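You operate a simulated robot arm through the tools that you are given. There is no shell and no other tool.

You run a simulated robot arm. Do the job below in one go: nothing can be reset, and whatever is moved stays where it is left.

Task
Switch the tester off, slide the foam rack back, seat the tester's motor in the yellow-dot hole.
Fine: switch off before the motor is seated; tester knob to 1; the rack ends at the back of the cart top.
Where things are to end (x, y in the base frame): foam rack within 4.5 cm of [60, -8].

Only the result counts: the job must be done as asked and must still hold three seconds after the hand-in. Knocking over, shifting, dropping, spilling or breaking anything else fails it.

Robot
A 6-joint arm with a two-finger gripper, fixed in place. Base frame: the origin is at the foot of the arm, x ahead of it, y to its left, z up; the work surface is at about z = 85. Readings come in cm, degrees, newtons and seconds.
With the tool pointing down near the work surface it reaches from about 14 to 68 cm from the base axis. Its first joint turns from -66.0 to 66.0 degrees. Payload 2.45 kg.
The TCP is the grasp point between the finger pads, 3 cm short of the fingertips. In the tool frame z runs along the fingers and y along their closing line. The gripper opens to 10.6 cm. The gripper's body begins 7.9 cm behind the TCP.
Orientation is that of the tool frame in the base frame, as a unit quaternion [w, x, y, z]. With the fingers straight down and closing along the base's y, the tool's x points along the base's -x, its y along +y and its z along -z.

Tools
- The arm moves only by the tool send_rows. Its argument "targets" is a list of rows, each an object of numbers (a shift or turn left out is 0, a gripper value left out holds the last): "dx", "dy", "dz": the shift along the tool's x, y, z in units of 50 mm (1.0 is 50 mm); "rx", "ry", "rz": the turn, a rotation vector about the tool's x, y, z in units of 6 degrees (1.0 is 6 degrees); "claw": the opening, from 0 (shut) to 1 (fully open). In form: [{"dx": .., "dy": .., "dz": .., "rx": .., "ry": .., "rz": .., "claw": ..}, ...]. A call has 1 to 20 rows; each row shifts and turns the commanded pose from where the row before left it, along the tool's axes as they then stand. A call with a number of a shift or a turn outside -1 to 1 is refused whole. Each row takes 0.2 s and may step no farther than 5 cm and 8.6 degrees from the row before; otherwise, or with a gripper value out of range, the whole call is refused. Where a pose cannot be reached the arm comes as near as it can. A force on the tool above 50 N (or 10 N above the force at the start of the call, whichever is more), or a blocked arm, ends the call early, and 0.2 s more pass. The fingers move at their own pace (about 15.3 cm/s each) and stop on an object; they squeeze with about 40 N. The grip force told is the motor's: it shows also when the fingers shut on nothing. Time passes only in rows, and 0.2 s behind the last, so rows that do not move let the fingers close. The reply holds the time, the measured pose of the TCP, the force on the tool along the base axes, the opening and the grip force, in the units named above and with some noise, with the torque about the TCP (base axes, N m) and any sound that the robot's microphone picked up.
- Cameras (640 x 400 px; columns grow to the right, rows downward): "scene" is fixed at [6.06, 43.75, 141.12]; the picture's right is [-0.65, -0.76, 0.00], its down [-0.49, 0.42, -0.76] and it looks along [0.58, -0.49, -0.65] (base axes); focal length 329 px, centre (320, 200). "wrist" rides on the gripper at [7.6, -0.2, -10.6] in the tool frame; the picture's right is [0.02, 1.00, 0.00], its down [-0.78, 0.02, -0.62] and it looks along [-0.62, 0.01, 0.78] (tool axes); focal length 247 px, centre (320, 200). There is no depth. A picture from a camera that has moved, and an enlarged one, comes with that camera's place and axes in the base frame and with its lens. The place of the scene camera against the robot may be out by one fixed shift of up to 2.5 cm in any direction.
- capture(camera): a new picture of that camera. The clock stands still meanwhile.
- enlarge(camera, box): a new picture of the part [left, top, right, bottom] of that camera's present view, enlarged. The clock stands still meanwhile.
- hand_in(): hands the job in; it is judged then, once.

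Nothing tells you positions but the pictures and the camera data. Unless the task says otherwise, let go and move clear before handing in.

The tools are called after ">>>" as a command line: name --argument value ..., lists and objects as JSON in quotes. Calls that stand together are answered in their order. send_rows: Moves the arm, as the interface text tells. Its arguments: {"type":"object","properties":{"targets":{"type":"array"}},"required":["targets"]} The other tools are called the same way: capture (camera) takes a picture; enlarge (camera, box) takes an enlarged picture of a part of a camera's view; hand_in () hands the job in.

At the start:

```text
time: 0.0
tool_pos: [29.27, 21.68, 115.9]
tool_rot: [0.001, 0.0, 1.0, -0.001]
contact_force: [-0.6, -0.4, -0.6]
moment: [-0.02, -0.01, 0.02]
gripper_width: 10.63
grasp_force: 0.1
```

scene: 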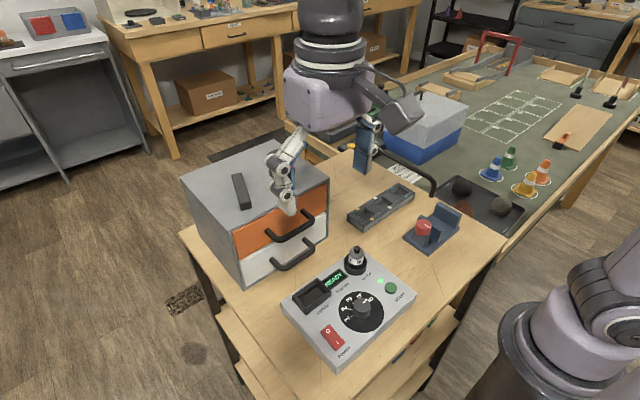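
wrist: 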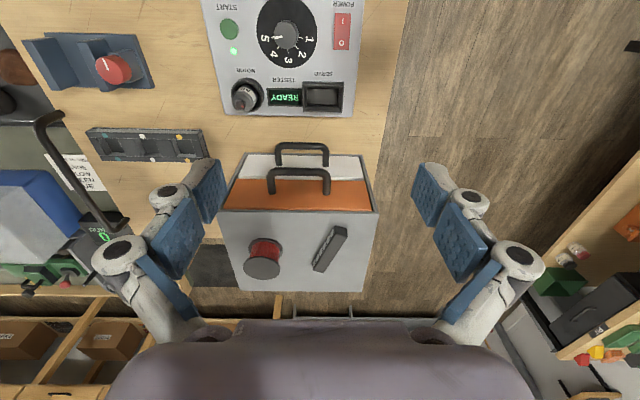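

I see a cart top with a tester (knob, power rocker, motor socket, READY display), a dark foam rack with dotted holes, a red-button fixture and a drawer box. I'll take closer looks before moving.

>>> enlarge --camera "scene" --box '[270, 230, 430, 370]'

>>> enlarge --camera "scene" --box '[330, 120, 480, 270]'

>>> enlarge --camera "wrist" --box '[200, 0, 380, 120]'

>>> enlarge --camera "wrist" --box '[0, 20, 240, 170]'

```text
2.86 times, centred on (350, 300) of scene
camera zoom: at [6.06, 43.75, 141.12], right [-0.65, -0.76, 0.0], down [-0.49, 0.42, -0.76], along [0.58, -0.49, -0.65], focal length 940 px, centre (234, -86)
```

zoom: 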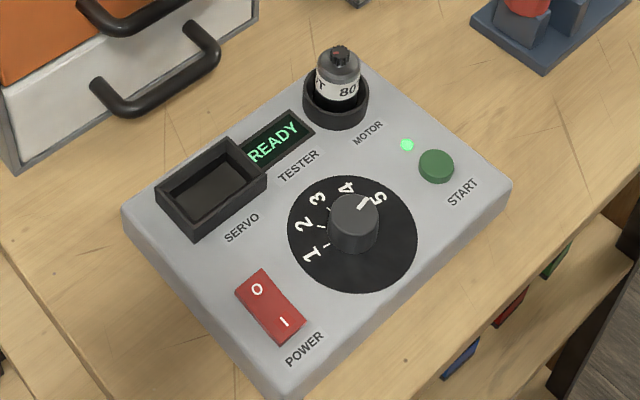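

```text
2.67 times, centred on (405, 195) of scene
camera zoom: at [6.06, 43.75, 141.12], right [-0.65, -0.76, 0.0], down [-0.49, 0.42, -0.76], along [0.58, -0.49, -0.65], focal length 877 px, centre (93, 213)
```

zoom: 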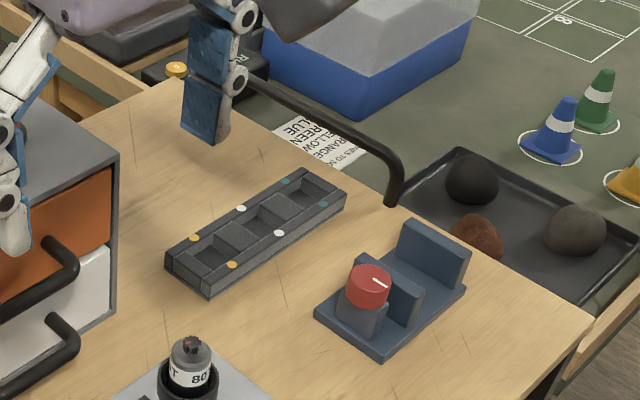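

```text
3.33 times, centred on (290, 60) of wrist
camera zoom: at [21.52, 21.42, 126.44], right [-0.02, 1.0, 0.0], down [0.78, 0.02, 0.62], along [0.62, 0.01, -0.78], focal length 823 px, centre (420, 667)
```

zoom: 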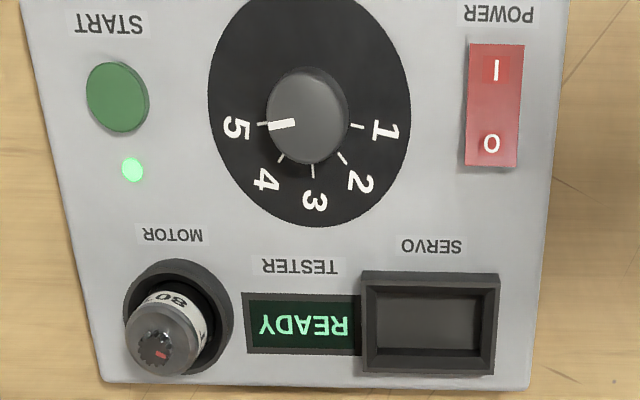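

```text
2.67 times, centred on (120, 95) of wrist
camera zoom: at [21.52, 21.42, 126.44], right [-0.02, 1.0, 0.0], down [0.78, 0.02, 0.62], along [0.62, 0.01, -0.78], focal length 659 px, centre (853, 480)
```

zoom: 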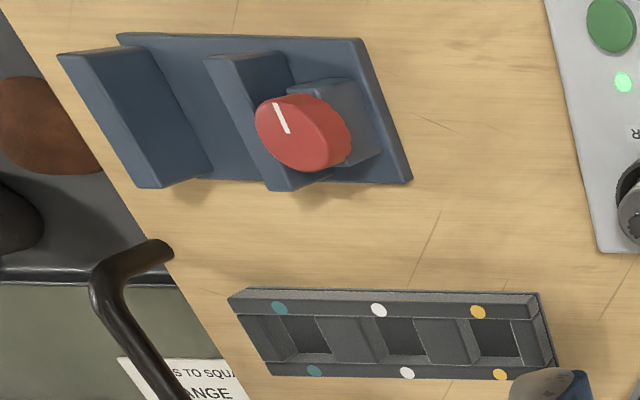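

The tester seems to be near (27, 18), the rack near (41, -7), and the drawer box behind the tester at x 44–64, y 8–30. I'll back the arm up for a better wrist view of the tester and rack.

>>> send_rows --targets '[{"dx": 0.8, "dy": -0.3}, {"dx": 0.8, "dy": -0.3}, {"dx": 0.8, "dy": -0.3}, {"dx": 0.2}]'

>>> capture --camera "wrist"

>>> capture --camera "scene"

```text
time: 1.0
tool_pos: [16.18, 17.3, 115.78]
tool_rot: [0.001, 0.0, 1.0, 0.001]
contact_force: [-0.2, 0.1, 0.0]
moment: [-0.02, 0.0, -0.01]
gripper_width: 10.61
grasp_force: 0.1
```

```text
taken
camera wrist: at [8.48, 16.87, 126.31], right [-0.02, 1.0, 0.0], down [0.78, 0.02, 0.62], along [0.62, 0.01, -0.78], focal length 247 px, centre (320, 200)
```

wrist: 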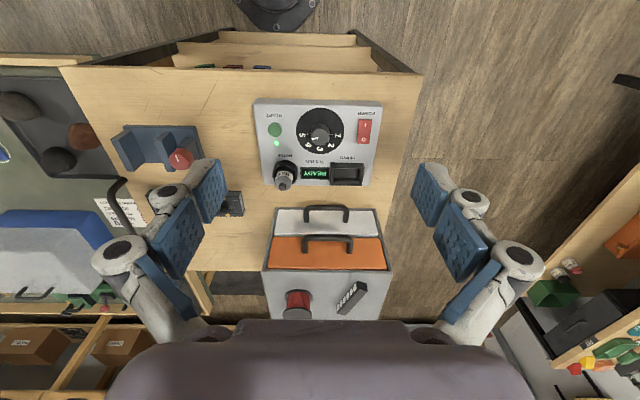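

```text
taken
```

scene: 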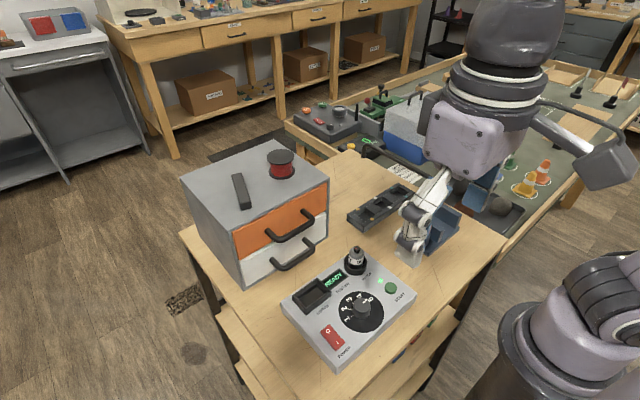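

The whole cart top is visible now; its back edge is near x = 66. I'll enlarge the tester and the rack area.

>>> enlarge --camera "wrist" --box '[240, 90, 400, 190]'

>>> enlarge --camera "scene" --box '[320, 170, 440, 240]'

>>> enlarge --camera "scene" --box '[290, 235, 420, 320]'

```text
4.00 times, centred on (320, 140) of wrist
camera zoom: at [8.48, 16.87, 126.31], right [-0.02, 1.0, 0.0], down [0.78, 0.02, 0.62], along [0.62, 0.01, -0.78], focal length 988 px, centre (320, 440)
```

zoom: 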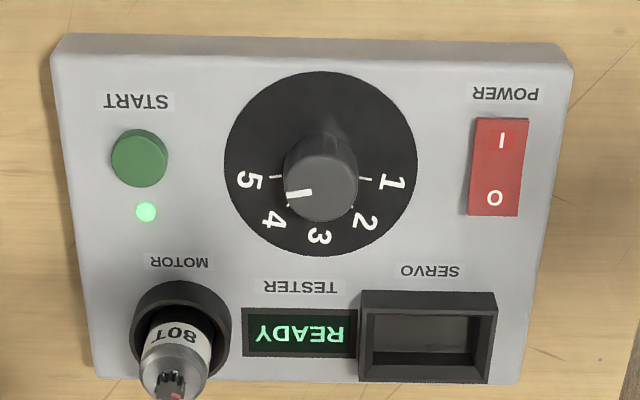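

```text
5.33 times, centred on (380, 205) of scene
camera zoom: at [6.06, 43.75, 141.12], right [-0.65, -0.76, 0.0], down [-0.49, 0.42, -0.76], along [0.58, -0.49, -0.65], focal length 1754 px, centre (0, 173)
```

zoom: 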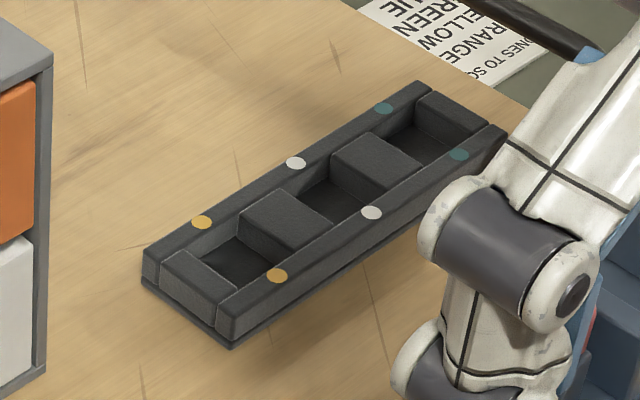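

```text
4.71 times, centred on (355, 278) of scene
camera zoom: at [6.06, 43.75, 141.12], right [-0.65, -0.76, 0.0], down [-0.49, 0.42, -0.76], along [0.58, -0.49, -0.65], focal length 1548 px, centre (155, -165)
```

zoom: 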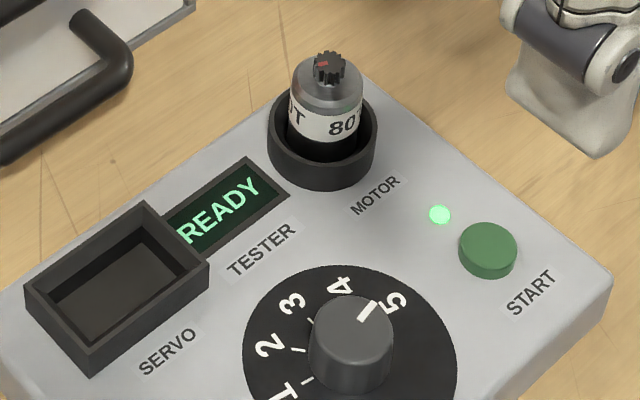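

Triangulating the two wrist views: the power rocker's "0" end is near (25.6, 24.1, 89.3), the knob centre near (24.5, 17.1) with its top at z≈91, and the motor near (32.1, 11.05) with its top at z≈93. First I close the fingers and hover over the "0" end of the rocker.

>>> send_rows --targets '[{"dx": -0.32, "dy": 0.227, "dz": 0.66, "claw": 0}, {"dx": -0.32, "dy": 0.227, "dz": 0.66}, {"dx": -0.32, "dy": 0.227, "dz": 0.66}, {"dx": -0.32, "dy": 0.227, "dz": 0.66}, {"dx": -0.32, "dy": 0.227, "dz": 0.66}, {"dx": -0.32, "dy": 0.227, "dz": 0.66}, {}]'

>>> capture --camera "wrist"

>>> enlarge --camera "scene" --box '[290, 250, 420, 370]'

```text
time: 2.6
tool_pos: [25.95, 23.99, 96.06]
tool_rot: [0.001, -0.001, 1.0, -0.001]
contact_force: [0.7, -0.2, 0.4]
moment: [0.01, -0.01, 0.02]
gripper_width: 0.0
grasp_force: 28.9
```

```text
taken
camera wrist: at [18.2, 23.63, 106.61], right [-0.02, 1.0, 0.0], down [0.78, 0.02, 0.62], along [0.62, 0.01, -0.78], focal length 247 px, centre (320, 200)
```

wrist: 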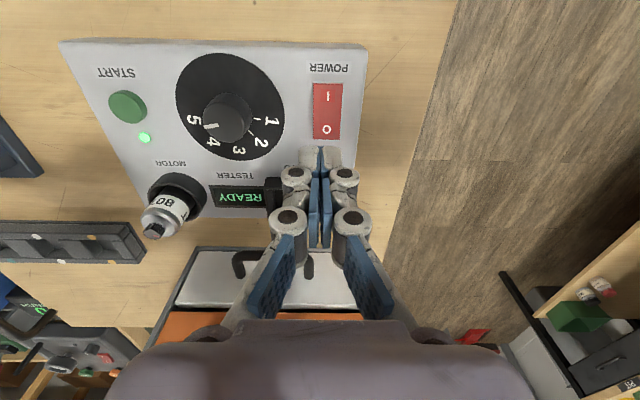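

```text
3.33 times, centred on (355, 310) of scene
camera zoom: at [6.06, 43.75, 141.12], right [-0.65, -0.76, 0.0], down [-0.49, 0.42, -0.76], along [0.58, -0.49, -0.65], focal length 1096 px, centre (203, -167)
```

zoom: 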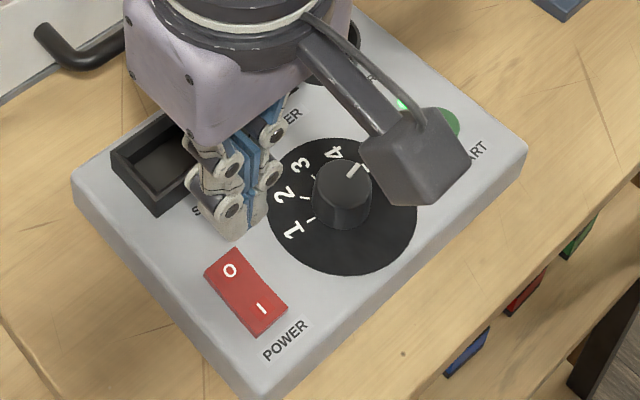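

The fingertips hover just beyond the "0" mark at about z 93. I'll centre them slightly and press down in small steps.

>>> send_rows --targets '[{"dx": 0.06, "dy": 0.03, "dz": 0.3}, {"dz": 0.3}, {"dz": 0.06}, {"dz": 0.06}, {"dz": 0.06}]'

>>> enlarge --camera "scene" --box '[290, 250, 420, 370]'

```text
time: 3.8
tool_pos: [25.61, 24.14, 92.21]
tool_rot: [0.001, 0.0, 1.0, 0.001]
contact_force: [0.0, 0.7, 1.5]
moment: [-0.02, 0.0, -0.01]
gripper_width: 0.6
grasp_force: 28.7
```

```text
3.33 times, centred on (355, 310) of scene
camera zoom: at [6.06, 43.75, 141.12], right [-0.65, -0.76, 0.0], down [-0.49, 0.42, -0.76], along [0.58, -0.49, -0.65], focal length 1096 px, centre (203, -167)
```

zoom: 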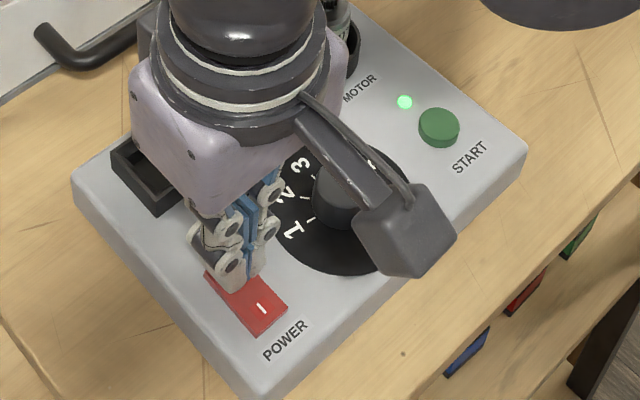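

The fingertips are just touching the rocker. I continue pressing gently.

>>> send_rows --targets '[{"dz": 0.04}, {"dz": 0.04}, {"dz": 0.04}]'

>>> enlarge --camera "scene" --box '[290, 250, 420, 370]'

>>> enlarge --camera "wrist" --box '[180, 50, 400, 210]'

```text
time: 4.5
tool_pos: [25.64, 24.16, 91.88]
tool_rot: [-0.001, 0.0, 1.0, 0.0]
contact_force: [-1.2, -2.2, 16.1]
moment: [-0.06, 0.26, 0.04]
gripper_width: 0.6
grasp_force: 28.6
stopped in row 3: the force on the tool passed its limit at 60 N (the readings are from after the stop); the commanded pose is now the measured one
```

```text
3.33 times, centred on (355, 310) of scene
camera zoom: at [6.04, 43.74, 141.13], right [-0.65, -0.76, 0.0], down [-0.49, 0.42, -0.76], along [0.58, -0.49, -0.65], focal length 1096 px, centre (203, -167)
```

zoom: 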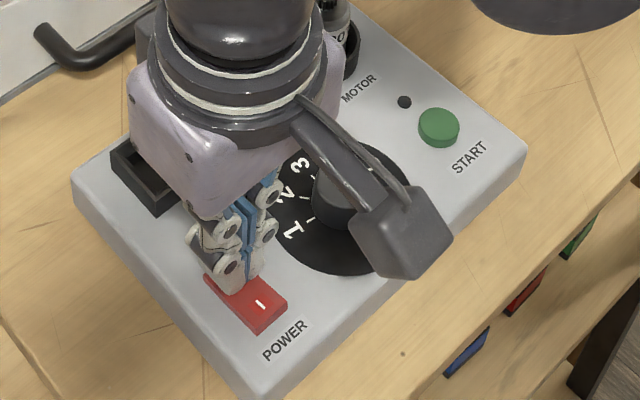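

```text
2.50 times, centred on (290, 130) of wrist
camera zoom: at [17.91, 23.91, 102.5], right [-0.02, 1.0, 0.0], down [0.78, 0.02, 0.62], along [0.62, 0.01, -0.78], focal length 617 px, centre (395, 375)
```

zoom: 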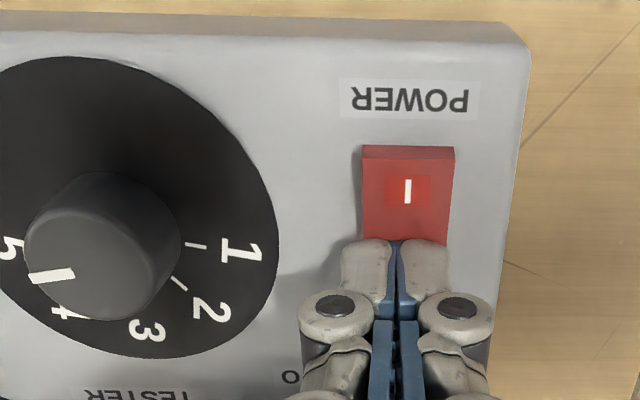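

The LED went dark, so the tester is switched off. I raise the arm, open the fingers halfway and move above the knob to check it.

>>> send_rows --targets '[{"dz": -0.8}, {"dz": -0.9}, {"dx": 0.1, "dy": -0.7, "dz": -0.3, "claw": 0.47}, {"dx": 0.1, "dy": -0.71, "dz": -0.3}, {}]'

>>> capture --camera "wrist"

>>> enlarge --camera "scene" --box '[270, 240, 430, 370]'

```text
time: 5.7
tool_pos: [24.7, 17.04, 103.47]
tool_rot: [0.0, -0.002, 1.0, 0.0]
contact_force: [0.0, 0.7, 0.3]
moment: [0.0, -0.02, 0.01]
gripper_width: 5.0
grasp_force: 0.1
```

```text
taken
camera wrist: at [16.88, 16.77, 113.96], right [-0.02, 1.0, 0.0], down [0.78, 0.02, 0.62], along [0.62, 0.01, -0.78], focal length 247 px, centre (320, 200)
```

wrist: 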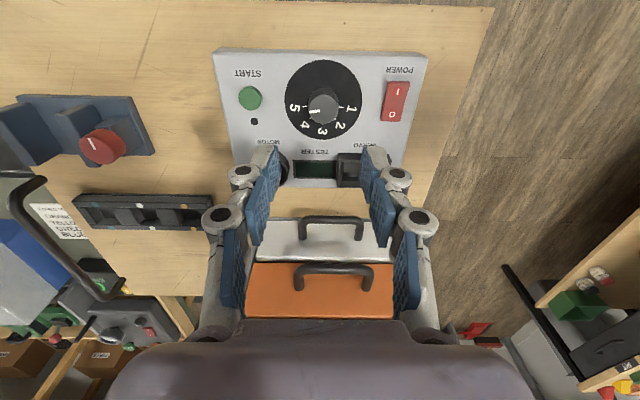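

```text
3.08 times, centred on (350, 305) of scene
camera zoom: at [6.06, 43.75, 141.12], right [-0.65, -0.76, 0.0], down [-0.49, 0.42, -0.76], along [0.58, -0.49, -0.65], focal length 1012 px, centre (228, -123)
```

zoom: 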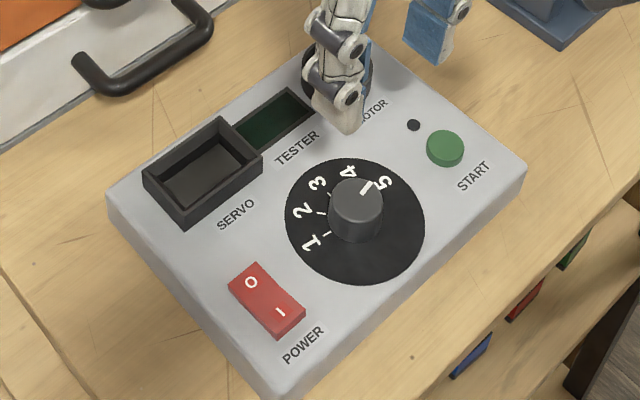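

>>> enlarge --camera "wrist" --box '[270, 50, 380, 150]'

>>> enlarge --camera "wrist" --box '[60, 170, 230, 250]'

```text
4.00 times, centred on (325, 100) of wrist
camera zoom: at [16.88, 16.77, 113.96], right [-0.02, 1.0, 0.0], down [0.78, 0.02, 0.62], along [0.62, 0.01, -0.78], focal length 988 px, centre (300, 600)
```

zoom: 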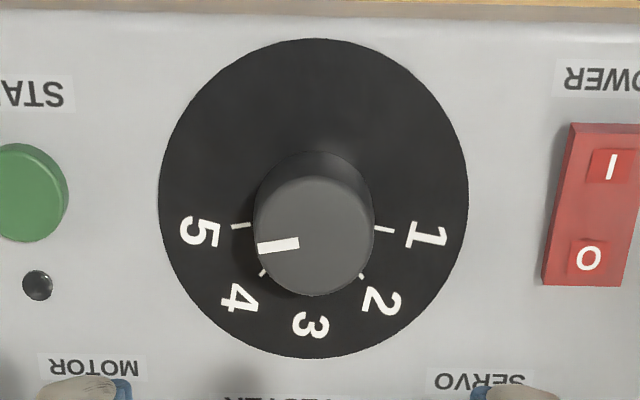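

```text
3.76 times, centred on (145, 210) of wrist
camera zoom: at [16.88, 16.77, 113.96], right [-0.02, 1.0, 0.0], down [0.78, 0.02, 0.62], along [0.62, 0.01, -0.78], focal length 930 px, centre (979, 162)
```

zoom: 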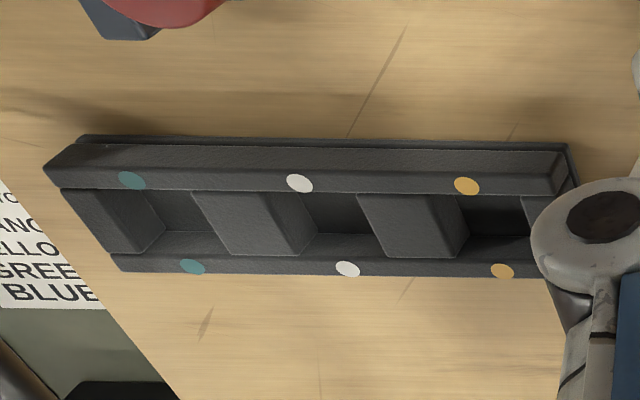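

The pointer is on 5; the marks are 40° apart, so going to 1 means a 160° counterclockwise turn seen from above. I'll pre-turn the gripper 80° clockwise above the knob and check the pose.

>>> send_rows --targets '[{"rz": 1, "dx": 0.01, "dy": 0.01}, {"rz": 1}, {"rz": 1}, {"rz": 1}, {"rz": 1}, {"rz": 1}, {"rz": 1}, {"rz": 1}, {"rz": 1}, {"rz": 1}, {"rz": 1}, {"rz": 1}, {"rz": 1}, {"rz": 0.33}, {}]'

>>> capture --camera "wrist"

```text
time: 8.9
tool_pos: [24.71, 17.13, 103.27]
tool_rot: [0.0, 0.642, 0.766, 0.0]
contact_force: [-0.6, -0.5, -0.3]
moment: [0.0, 0.0, 0.0]
gripper_width: 5.0
grasp_force: 0.0
```

```text
taken
camera wrist: at [23.01, 24.57, 113.94], right [0.98, 0.2, 0.0], down [0.15, -0.77, 0.62], along [0.12, -0.61, -0.78], focal length 247 px, centre (320, 200)
```

wrist: 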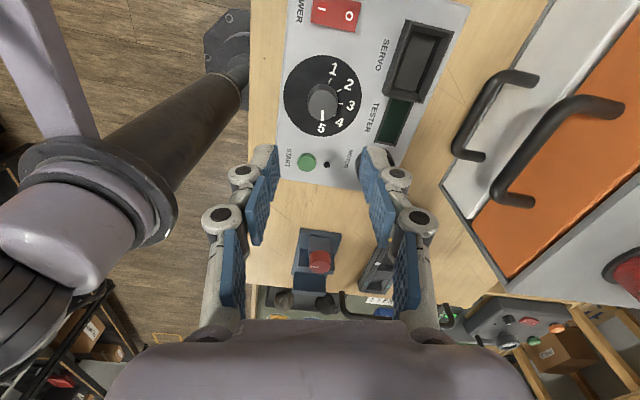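

The pre-turn worked. I'll check the knob centre in this view before descending.

>>> enlarge --camera "wrist" --box '[270, 50, 380, 150]'

```text
4.00 times, centred on (325, 100) of wrist
camera zoom: at [23.01, 24.57, 113.94], right [0.98, 0.2, 0.0], down [0.15, -0.77, 0.62], along [0.12, -0.61, -0.78], focal length 988 px, centre (300, 600)
```

zoom: 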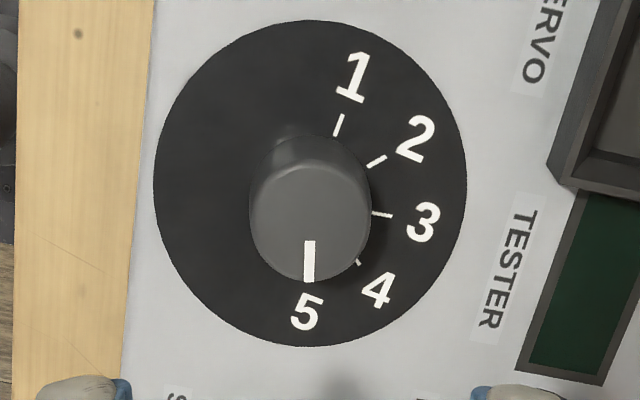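

The knob sits under the TCP axis within about 1 mm. I descend so the tips surround the knob and close.

>>> send_rows --targets '[{"dz": 0.8}, {"dz": 0.8}, {"dz": 0.4}, {"dz": 0.22}, {}]'

>>> send_rows --targets '[{"claw": 0}, {}, {}]'

>>> enlarge --camera "scene" --box '[270, 240, 430, 370]'

```text
time: 10.1
tool_pos: [24.58, 17.17, 92.27]
tool_rot: [0.0, 0.642, 0.766, -0.001]
contact_force: [0.1, 0.6, -0.7]
moment: [-0.01, -0.04, 0.0]
gripper_width: 4.95
grasp_force: 0.0
```

```text
time: 10.9
tool_pos: [24.68, 17.24, 92.38]
tool_rot: [0.001, 0.642, 0.767, 0.001]
contact_force: [12.8, 2.7, 8.4]
moment: [-0.02, -0.41, 0.04]
gripper_width: 2.8
grasp_force: 40.0
```

```text
3.08 times, centred on (350, 305) of scene
camera zoom: at [6.08, 43.75, 141.12], right [-0.65, -0.76, 0.0], down [-0.49, 0.42, -0.76], along [0.58, -0.49, -0.65], focal length 1012 px, centre (228, -123)
```

zoom: 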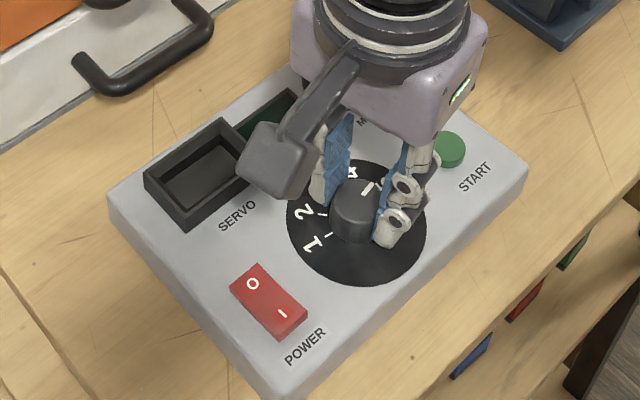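

The knob is gripped (2.8 cm), with a small side load. I relieve that by shifting about 1.5 mm, then begin turning.

>>> send_rows --targets '[{"dy": 0.02, "dz": -0.01}, {}]'

```text
time: 11.5
tool_pos: [24.6, 17.22, 92.16]
tool_rot: [-0.001, 0.642, 0.767, 0.0]
contact_force: [7.4, 1.2, 1.1]
moment: [0.19, -0.29, 0.03]
gripper_width: 2.8
grasp_force: 39.6
```

>>> send_rows --targets '[{"dy": 0.03}, {"rz": -0.5}, {"rz": -1}, {"rz": -1}, {"rz": -1}, {"rz": -1}]'

>>> enlarge --camera "scene" --box '[270, 240, 430, 370]'

```text
time: 12.9
tool_pos: [24.71, 17.28, 92.32]
tool_rot: [-0.002, 0.445, 0.896, 0.0]
contact_force: [-11.9, -2.7, 10.5]
moment: [-0.02, 0.39, 0.0]
gripper_width: 2.83
grasp_force: 39.8
```

```text
3.08 times, centred on (350, 305) of scene
camera zoom: at [6.02, 43.74, 141.13], right [-0.65, -0.76, 0.0], down [-0.49, 0.42, -0.76], along [0.58, -0.49, -0.65], focal length 1012 px, centre (228, -123)
```

zoom: 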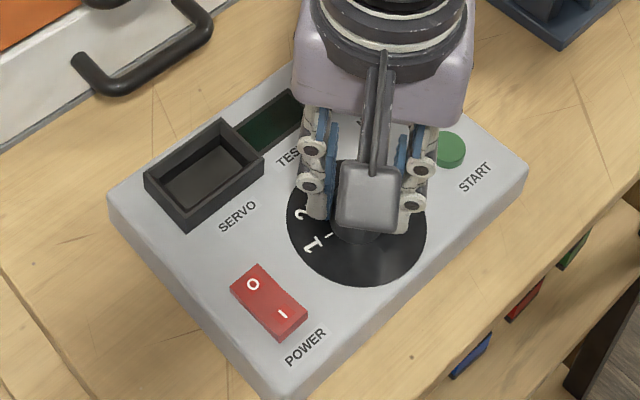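

The turn is going well with moderate side load. I correct slightly and continue.

>>> send_rows --targets '[{"dx": 0.012, "dy": -0.016}, {"rz": -1}, {"rz": -1}, {"rz": -1}, {"rz": -1}, {"rz": -1}, {"rz": -1}, {"rz": -1}, {"rz": -1}]'

```text
time: 14.9
tool_pos: [24.75, 17.27, 92.27]
tool_rot: [0.0, 0.042, 0.999, 0.0]
contact_force: [1.7, -0.8, 0.5]
moment: [0.03, -0.21, 0.03]
gripper_width: 2.81
grasp_force: 39.7
```

Halfway there with low force. I continue the remaining turn and then look.

>>> send_rows --targets '[{"rz": -1}, {"rz": -1}, {"rz": -1}, {"rz": -1}, {"rz": -1}, {"rz": -1}, {"rz": -1}, {"rz": -1}, {"rz": -1}]'

>>> send_rows --targets '[{"rz": -1}, {"rz": -1}, {"rz": -1}, {"rz": -1}, {"rz": -1}, {"rz": -0.17}, {}]'

>>> enlarge --camera "scene" --box '[270, 240, 430, 370]'

>>> capture --camera "wrist"

```text
time: 16.9
tool_pos: [24.84, 17.24, 92.21]
tool_rot: [-0.001, -0.417, 0.909, 0.001]
contact_force: [0.5, 3.0, -0.5]
moment: [0.26, -0.18, 0.0]
gripper_width: 2.81
grasp_force: 39.9
```

```text
time: 18.5
tool_pos: [24.69, 17.23, 92.26]
tool_rot: [0.0, -0.644, 0.765, 0.001]
contact_force: [-1.2, 1.7, -0.1]
moment: [-0.06, 0.21, -0.09]
gripper_width: 2.82
grasp_force: 40.2
```

```text
3.08 times, centred on (350, 305) of scene
camera zoom: at [6.06, 43.76, 141.12], right [-0.65, -0.76, 0.0], down [-0.49, 0.42, -0.76], along [0.58, -0.49, -0.65], focal length 1012 px, centre (228, -123)
```

zoom: 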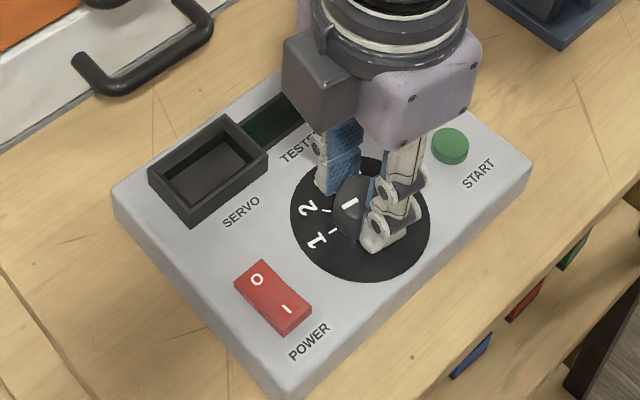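

```text
taken
camera wrist: at [23.51, 9.58, 102.9], right [-0.99, 0.15, 0.0], down [0.12, 0.77, 0.62], along [0.09, 0.61, -0.78], focal length 247 px, centre (320, 200)
```

wrist: 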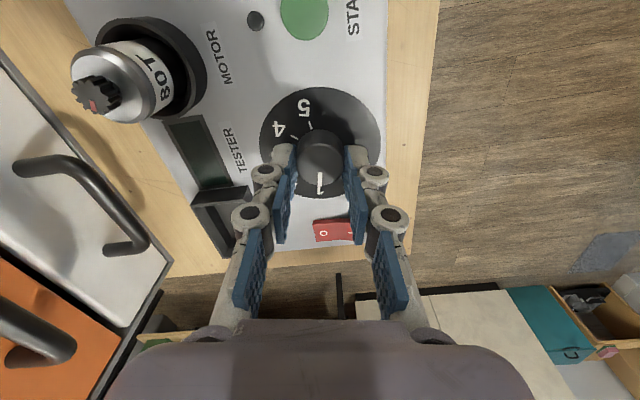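

The knob has turned about 160°. I'll release, rise and verify the pointer.

>>> send_rows --targets '[{"claw": 0.47}, {}, {"dz": -0.7}, {"dz": -0.7}, {"dz": -0.7}, {}]'

>>> enlarge --camera "wrist" --box '[240, 30, 400, 150]'

>>> enlarge --camera "scene" --box '[270, 240, 430, 370]'

```text
time: 19.9
tool_pos: [24.57, 17.3, 102.92]
tool_rot: [0.0, -0.644, 0.765, 0.001]
contact_force: [0.0, -0.4, -0.2]
moment: [0.02, -0.01, -0.01]
gripper_width: 4.99
grasp_force: 0.1
```

```text
3.33 times, centred on (320, 90) of wrist
camera zoom: at [23.45, 9.57, 113.52], right [-0.99, 0.15, 0.0], down [0.12, 0.77, 0.62], along [0.09, 0.61, -0.78], focal length 823 px, centre (320, 567)
```

zoom: 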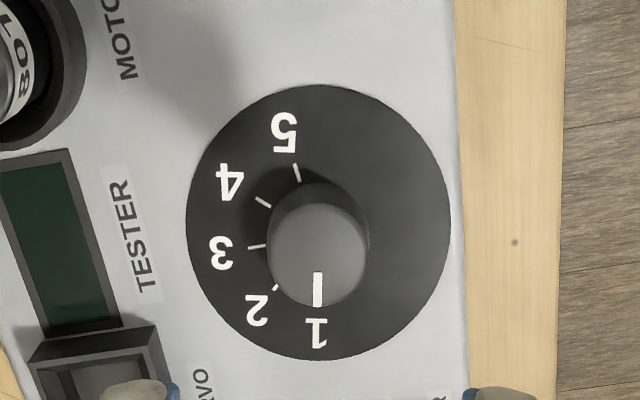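

```text
3.08 times, centred on (350, 305) of scene
camera zoom: at [6.06, 43.75, 141.12], right [-0.65, -0.76, 0.0], down [-0.49, 0.42, -0.76], along [0.58, -0.49, -0.65], focal length 1012 px, centre (228, -123)
```

zoom: 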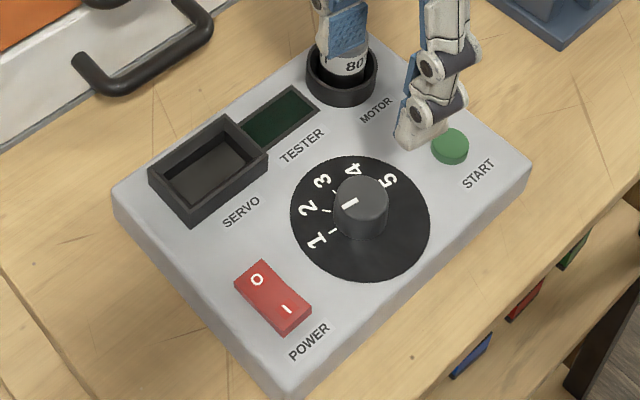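

The pointer is on 1 and the rocker shows off; the tester moved only a few millimetres. Next I turn the gripper back, rise, and go look at the foam rack.

>>> send_rows --targets '[{"rz": 1, "dz": -0.2}, {"rz": 1, "dz": -0.2}, {"rz": 1, "dz": -0.2}, {"rz": 1, "dz": -0.2}, {"rz": 1, "dz": -0.2}, {"rz": 1, "dz": -0.2}, {"rz": 1, "dz": -0.2}, {"rz": 1, "dz": -0.2}, {"rz": 1, "dz": -0.2}, {"rz": 1, "dz": -0.2}, {"rz": 1, "dz": -0.2}, {"rz": 1}, {"rz": 1}, {"rz": 0.36}, {}]'

>>> send_rows --targets '[{"dx": -0.2, "dy": -0.9}, {"dx": -0.2, "dy": -0.9}, {"dx": -0.2, "dy": -0.9}, {"dx": -0.2, "dy": -0.9}, {"dx": -0.2, "dy": -0.9, "claw": 1}, {"dx": -0.2, "dy": -0.4}, {}]'

>>> capture --camera "wrist"

>>> capture --camera "scene"

```text
time: 23.1
tool_pos: [24.64, 17.18, 113.77]
tool_rot: [0.0, 0.0, 1.0, -0.001]
contact_force: [-0.8, 0.8, -0.2]
moment: [0.02, 0.0, 0.04]
gripper_width: 4.99
grasp_force: 0.1
```

```text
time: 24.7
tool_pos: [30.82, -7.3, 113.71]
tool_rot: [0.0, 0.0, 1.0, 0.0]
contact_force: [0.4, -0.2, 0.1]
moment: [-0.04, 0.0, -0.02]
gripper_width: 10.6
grasp_force: 0.0
```

```text
taken
camera wrist: at [23.0, -7.63, 124.36], right [-0.02, 1.0, 0.0], down [0.78, 0.02, 0.62], along [0.62, 0.01, -0.78], focal length 247 px, centre (320, 200)
```

wrist: 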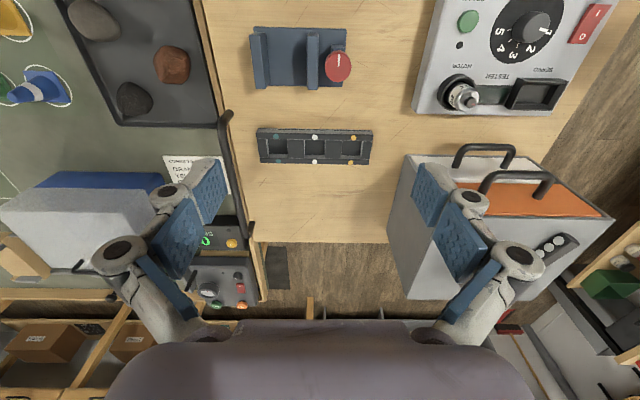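

```text
taken
```

scene: 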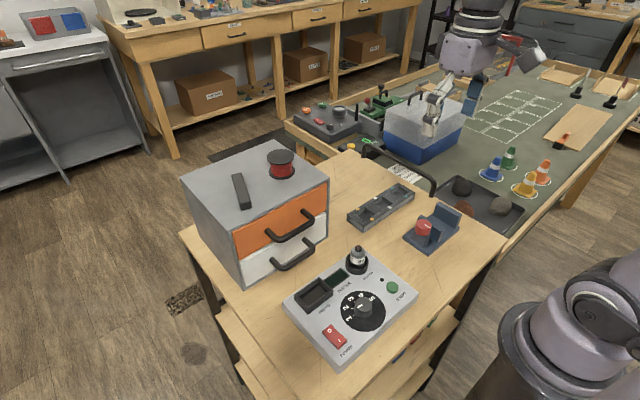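

>>> enlarge --camera "wrist" --box '[240, 110, 400, 260]'

>>> enlarge --camera "wrist" --box '[250, 120, 380, 170]'

```text
2.67 times, centred on (320, 185) of wrist
camera zoom: at [23.0, -7.63, 124.36], right [-0.02, 1.0, 0.0], down [0.78, 0.02, 0.62], along [0.62, 0.01, -0.78], focal length 659 px, centre (320, 240)
```

zoom: 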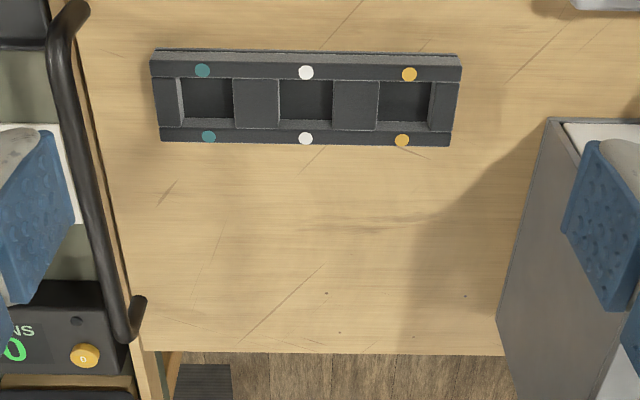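

```text
4.92 times, centred on (315, 145) of wrist
camera zoom: at [23.0, -7.63, 124.36], right [-0.02, 1.0, 0.0], down [0.78, 0.02, 0.62], along [0.62, 0.01, -0.78], focal length 1216 px, centre (345, 471)
```

zoom: 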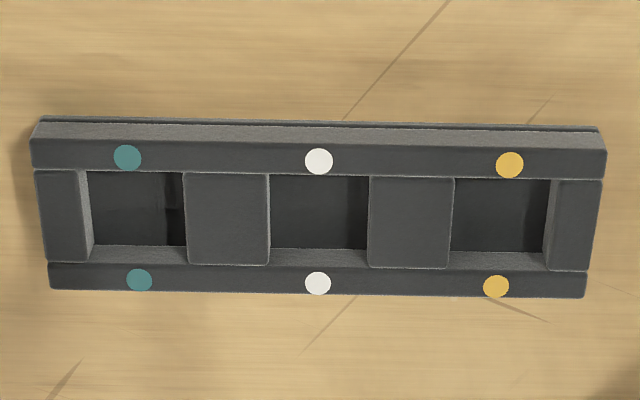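

The rack is about 19 × 5.6 cm and 2.2 cm high, centred near (41.9, -8.3), with its near face at x≈39.0; the yellow hole is near (41.95, -2.1). I'll lower the open fingers in front of the near face and push evenly with both.

>>> send_rows --targets '[{"dx": -0.55, "dy": -0.1}, {"dx": -0.53, "dy": -0.096}, {"dz": 0.9}, {"dz": 0.9}, {"dz": 0.9}, {"dz": 0.9}, {"dz": 0.8}, {"dz": 0.3}, {}]'

>>> capture --camera "wrist"

>>> enlarge --camera "scene" --box '[330, 150, 470, 260]'

```text
time: 26.7
tool_pos: [36.01, -8.26, 90.37]
tool_rot: [0.0, 0.001, 1.0, 0.0]
contact_force: [0.2, -0.1, -0.2]
moment: [0.03, -0.02, -0.01]
gripper_width: 10.58
grasp_force: 0.1
```

```text
taken
camera wrist: at [28.29, -8.47, 100.84], right [-0.02, 1.0, 0.0], down [0.78, 0.02, 0.62], along [0.62, 0.01, -0.78], focal length 247 px, centre (320, 200)
```

wrist: 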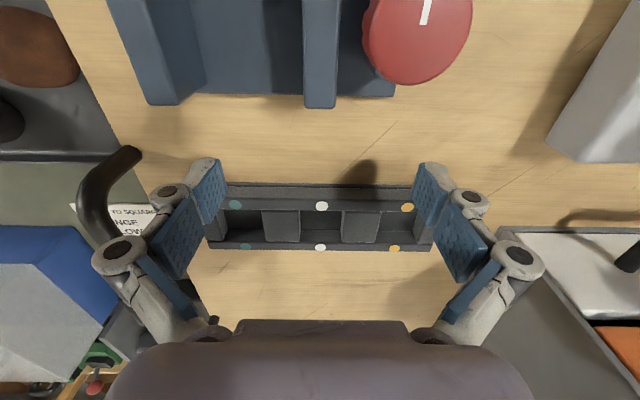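

```text
3.64 times, centred on (400, 205) of scene
camera zoom: at [6.06, 43.75, 141.12], right [-0.65, -0.76, 0.0], down [-0.49, 0.42, -0.76], along [0.58, -0.49, -0.65], focal length 1196 px, centre (29, 182)
```

zoom: 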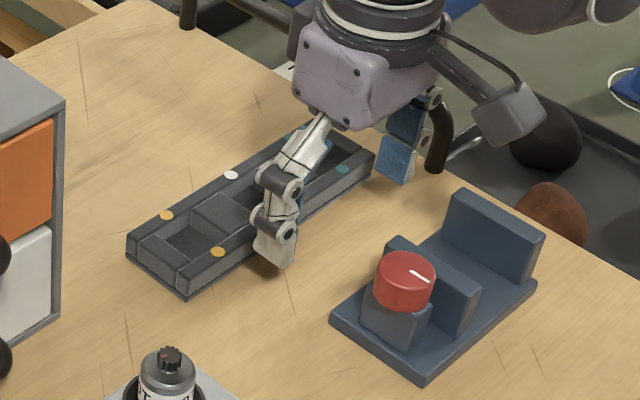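

The fingers straddle the rack's near face as planned, at tip height ~87.4. I lower to just above the table and push slowly.

>>> send_rows --targets '[{"dz": 0.2}, {"dz": 0.09}, {"dx": -0.2}, {"dx": -0.2}, {"dx": -0.2}, {"dx": -0.2}, {"dx": -0.2}, {}]'

>>> capture --camera "wrist"

```text
time: 28.5
tool_pos: [41.12, -8.28, 88.82]
tool_rot: [0.0, 0.0, 1.0, 0.0]
contact_force: [-0.5, -0.6, -0.1]
moment: [-0.01, 0.0, 0.01]
gripper_width: 10.58
grasp_force: 0.0
```

```text
taken
camera wrist: at [33.4, -8.54, 99.43], right [-0.02, 1.0, 0.0], down [0.78, 0.02, 0.62], along [0.62, 0.01, -0.78], focal length 247 px, centre (320, 200)
```

wrist: 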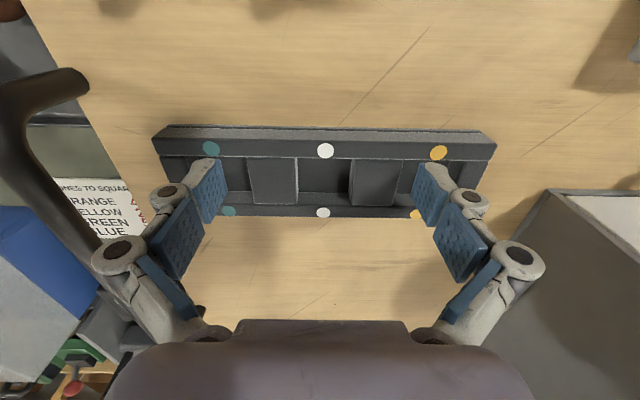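

The fingers seem to be over the rack with no contact force; I check the scene camera before going on.

>>> enlarge --camera "scene" --box '[320, 140, 460, 250]'

>>> enlarge --camera "wrist" --box '[140, 110, 510, 240]'

```text
3.64 times, centred on (390, 195) of scene
camera zoom: at [6.06, 43.75, 141.12], right [-0.65, -0.76, 0.0], down [-0.49, 0.42, -0.76], along [0.58, -0.49, -0.65], focal length 1196 px, centre (66, 218)
```

zoom: 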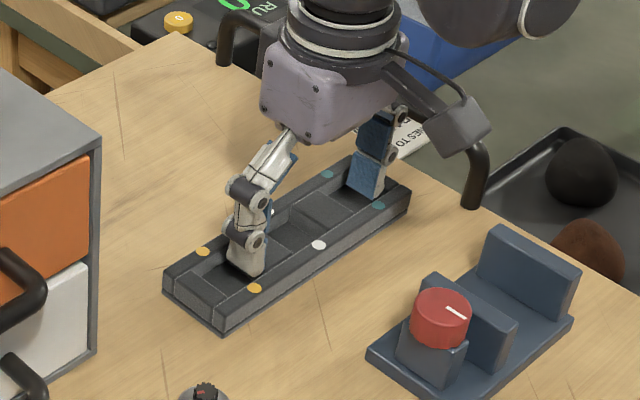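

```text
1.73 times, centred on (325, 175) of wrist
camera zoom: at [33.4, -8.54, 99.43], right [-0.02, 1.0, 0.0], down [0.78, 0.02, 0.62], along [0.62, 0.01, -0.78], focal length 427 px, centre (311, 243)
```

zoom: 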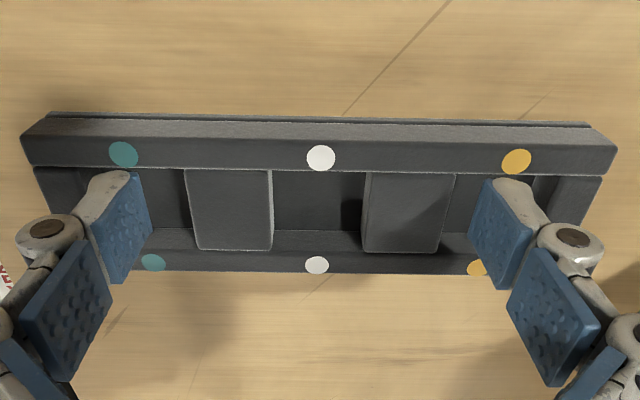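

The fingertips retract upward when fully open, so they passed over the rail into the holes' airspace; the rack has not moved. I lift, back out, narrow the opening, and try again lower.

>>> send_rows --targets '[{"dz": -0.8}, {"dx": 0.6}, {"dx": 0.5, "claw": 0.5}, {"dz": 0.3}, {"dz": 0.3}, {}]'

>>> capture --camera "wrist"

>>> enlarge --camera "scene" --box '[330, 150, 470, 260]'

```text
time: 29.9
tool_pos: [35.62, -8.21, 89.83]
tool_rot: [-0.001, 0.001, 1.0, -0.001]
contact_force: [0.2, 1.0, 0.0]
moment: [0.0, 0.02, 0.03]
gripper_width: 5.31
grasp_force: 0.0
```

```text
taken
camera wrist: at [27.91, -8.53, 100.43], right [-0.02, 1.0, 0.0], down [0.78, 0.02, 0.62], along [0.62, 0.01, -0.78], focal length 247 px, centre (320, 200)
```

wrist: 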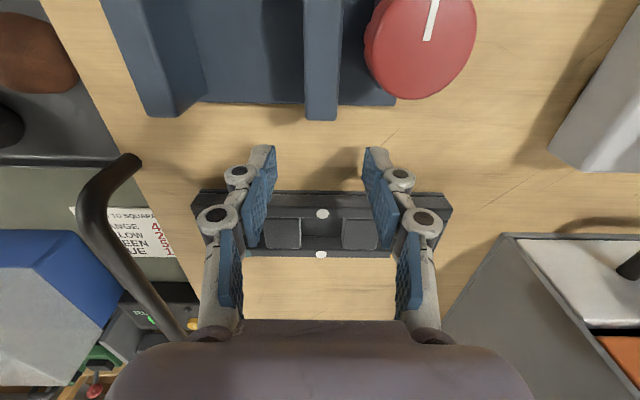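

```text
3.64 times, centred on (400, 205) of scene
camera zoom: at [6.06, 43.75, 141.12], right [-0.65, -0.76, 0.0], down [-0.49, 0.42, -0.76], along [0.58, -0.49, -0.65], focal length 1196 px, centre (29, 182)
```

zoom: 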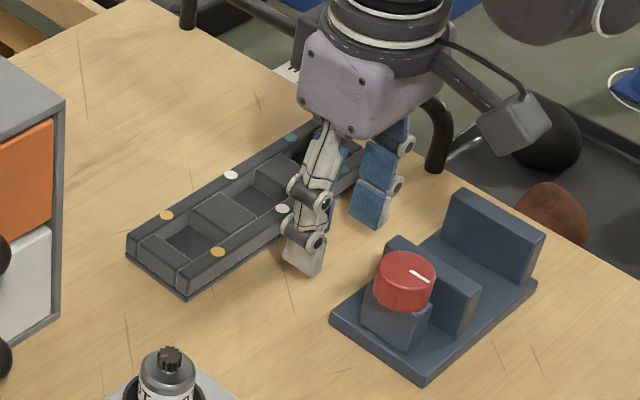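

At this opening the tips are about 3 cm below the TCP and stand in front of the rack. I lower to tip ≈ 85.7 and push slowly, checking after a few centimetres.

>>> send_rows --targets '[{"dz": 0.2}, {"dx": -0.2}, {"dx": -0.2}, {"dx": -0.15}, {"dx": -0.15}, {"dx": -0.15}, {"dx": -0.15}, {}]'

>>> capture --camera "wrist"

>>> enlarge --camera "scene" --box '[320, 140, 460, 250]'

```text
time: 31.7
tool_pos: [40.55, -8.16, 88.79]
tool_rot: [0.0, 0.001, 1.0, 0.0]
contact_force: [-2.0, -0.6, 1.0]
moment: [-0.01, 0.05, 0.03]
gripper_width: 5.3
grasp_force: 0.1
```

```text
taken
camera wrist: at [32.88, -8.53, 99.46], right [-0.02, 1.0, 0.0], down [0.78, 0.02, 0.62], along [0.62, 0.01, -0.78], focal length 247 px, centre (320, 200)
```

wrist: 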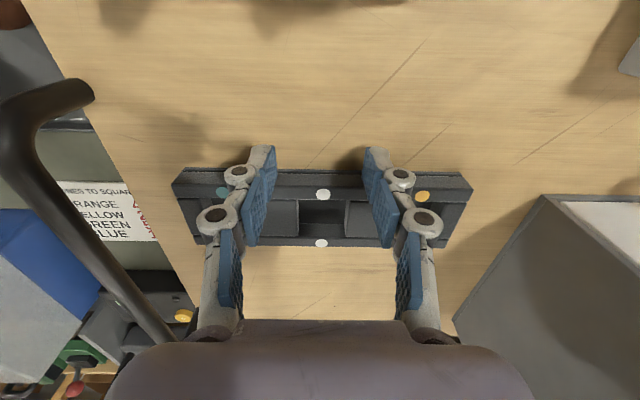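

```text
3.64 times, centred on (390, 195) of scene
camera zoom: at [6.05, 43.75, 141.12], right [-0.65, -0.76, 0.0], down [-0.49, 0.42, -0.76], along [0.58, -0.49, -0.65], focal length 1196 px, centre (66, 218)
```

zoom: 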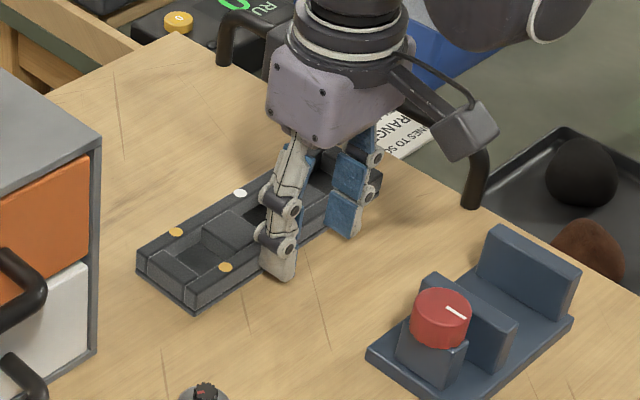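

The push works with about 2 N, and the rack moves squarely. I continue toward the back.

>>> send_rows --targets '[{"dx": -0.15}, {"dx": -0.15}, {"dx": -0.15}, {"dx": -0.15}, {"dx": -0.15}, {"dx": -0.15}, {"dx": -0.15}, {"dx": -0.15}, {"dx": -0.15}, {"dx": -0.15}, {}]'

>>> capture --camera "wrist"

>>> capture --camera "scene"

```text
time: 34.1
tool_pos: [48.13, -8.26, 88.91]
tool_rot: [0.0, 0.001, 1.0, 0.0]
contact_force: [-1.3, -0.8, 0.6]
moment: [0.02, 0.03, 0.02]
gripper_width: 5.32
grasp_force: 0.2
```

```text
taken
camera wrist: at [40.44, -8.51, 99.43], right [-0.02, 1.0, 0.0], down [0.78, 0.02, 0.62], along [0.62, 0.01, -0.78], focal length 247 px, centre (320, 200)
```

wrist: 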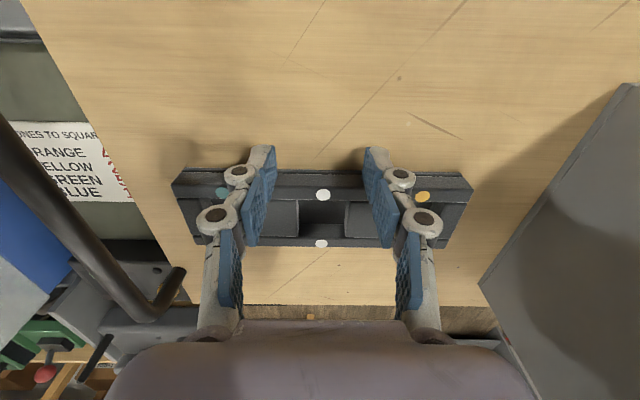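

```text
taken
```

scene: 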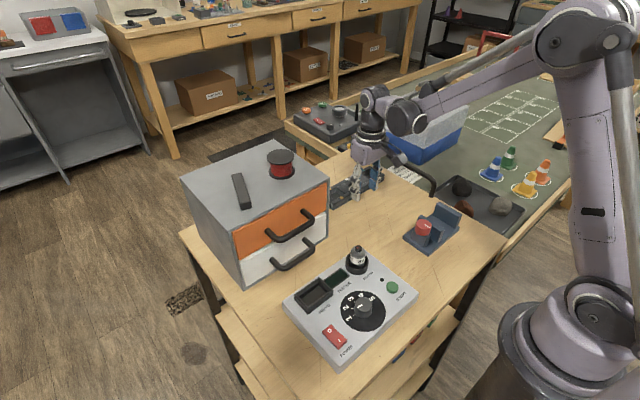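

The rack is moving squarely; the cart's back edge is near x = 66.5, leaving room. Another 7.5 cm puts the rack centre near x ≈ 59.6.

>>> send_rows --targets '[{"dx": -0.15}, {"dx": -0.15}, {"dx": -0.15}, {"dx": -0.15}, {"dx": -0.15}, {"dx": -0.15}, {"dx": -0.15}, {"dx": -0.15}, {"dx": -0.15}, {"dx": -0.15}, {}]'

>>> capture --camera "wrist"

>>> enlarge --camera "scene" --box '[280, 110, 460, 240]'

```text
time: 36.5
tool_pos: [55.67, -8.26, 88.75]
tool_rot: [0.0, 0.001, 1.0, 0.0]
contact_force: [-1.2, 0.2, 1.9]
moment: [0.01, -0.01, 0.02]
gripper_width: 5.3
grasp_force: 0.4
```

```text
taken
camera wrist: at [47.92, -8.51, 99.43], right [-0.02, 1.0, 0.0], down [0.78, 0.02, 0.62], along [0.62, 0.01, -0.78], focal length 247 px, centre (320, 200)
```

wrist: 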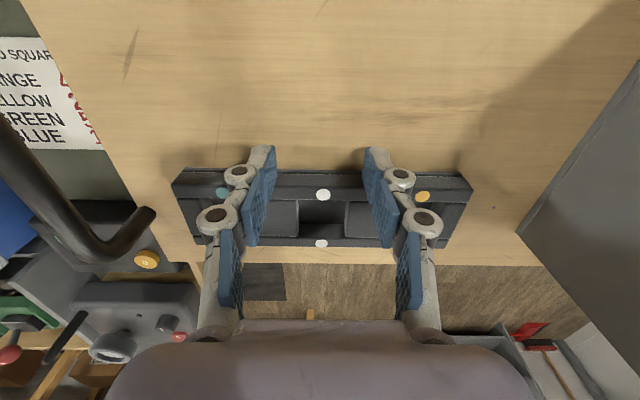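

```text
3.08 times, centred on (370, 175) of scene
camera zoom: at [6.05, 43.75, 141.12], right [-0.65, -0.76, 0.0], down [-0.49, 0.42, -0.76], along [0.58, -0.49, -0.65], focal length 1012 px, centre (166, 277)
```

zoom: 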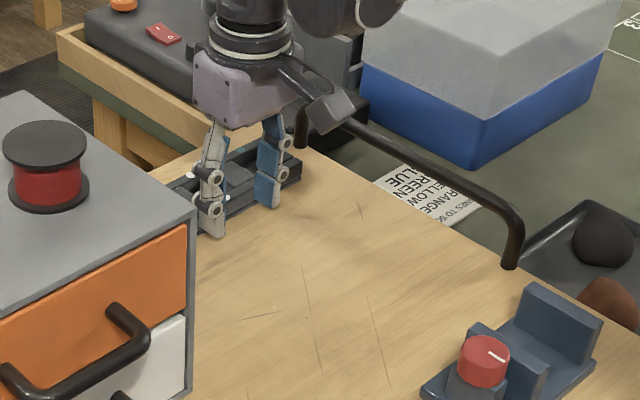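

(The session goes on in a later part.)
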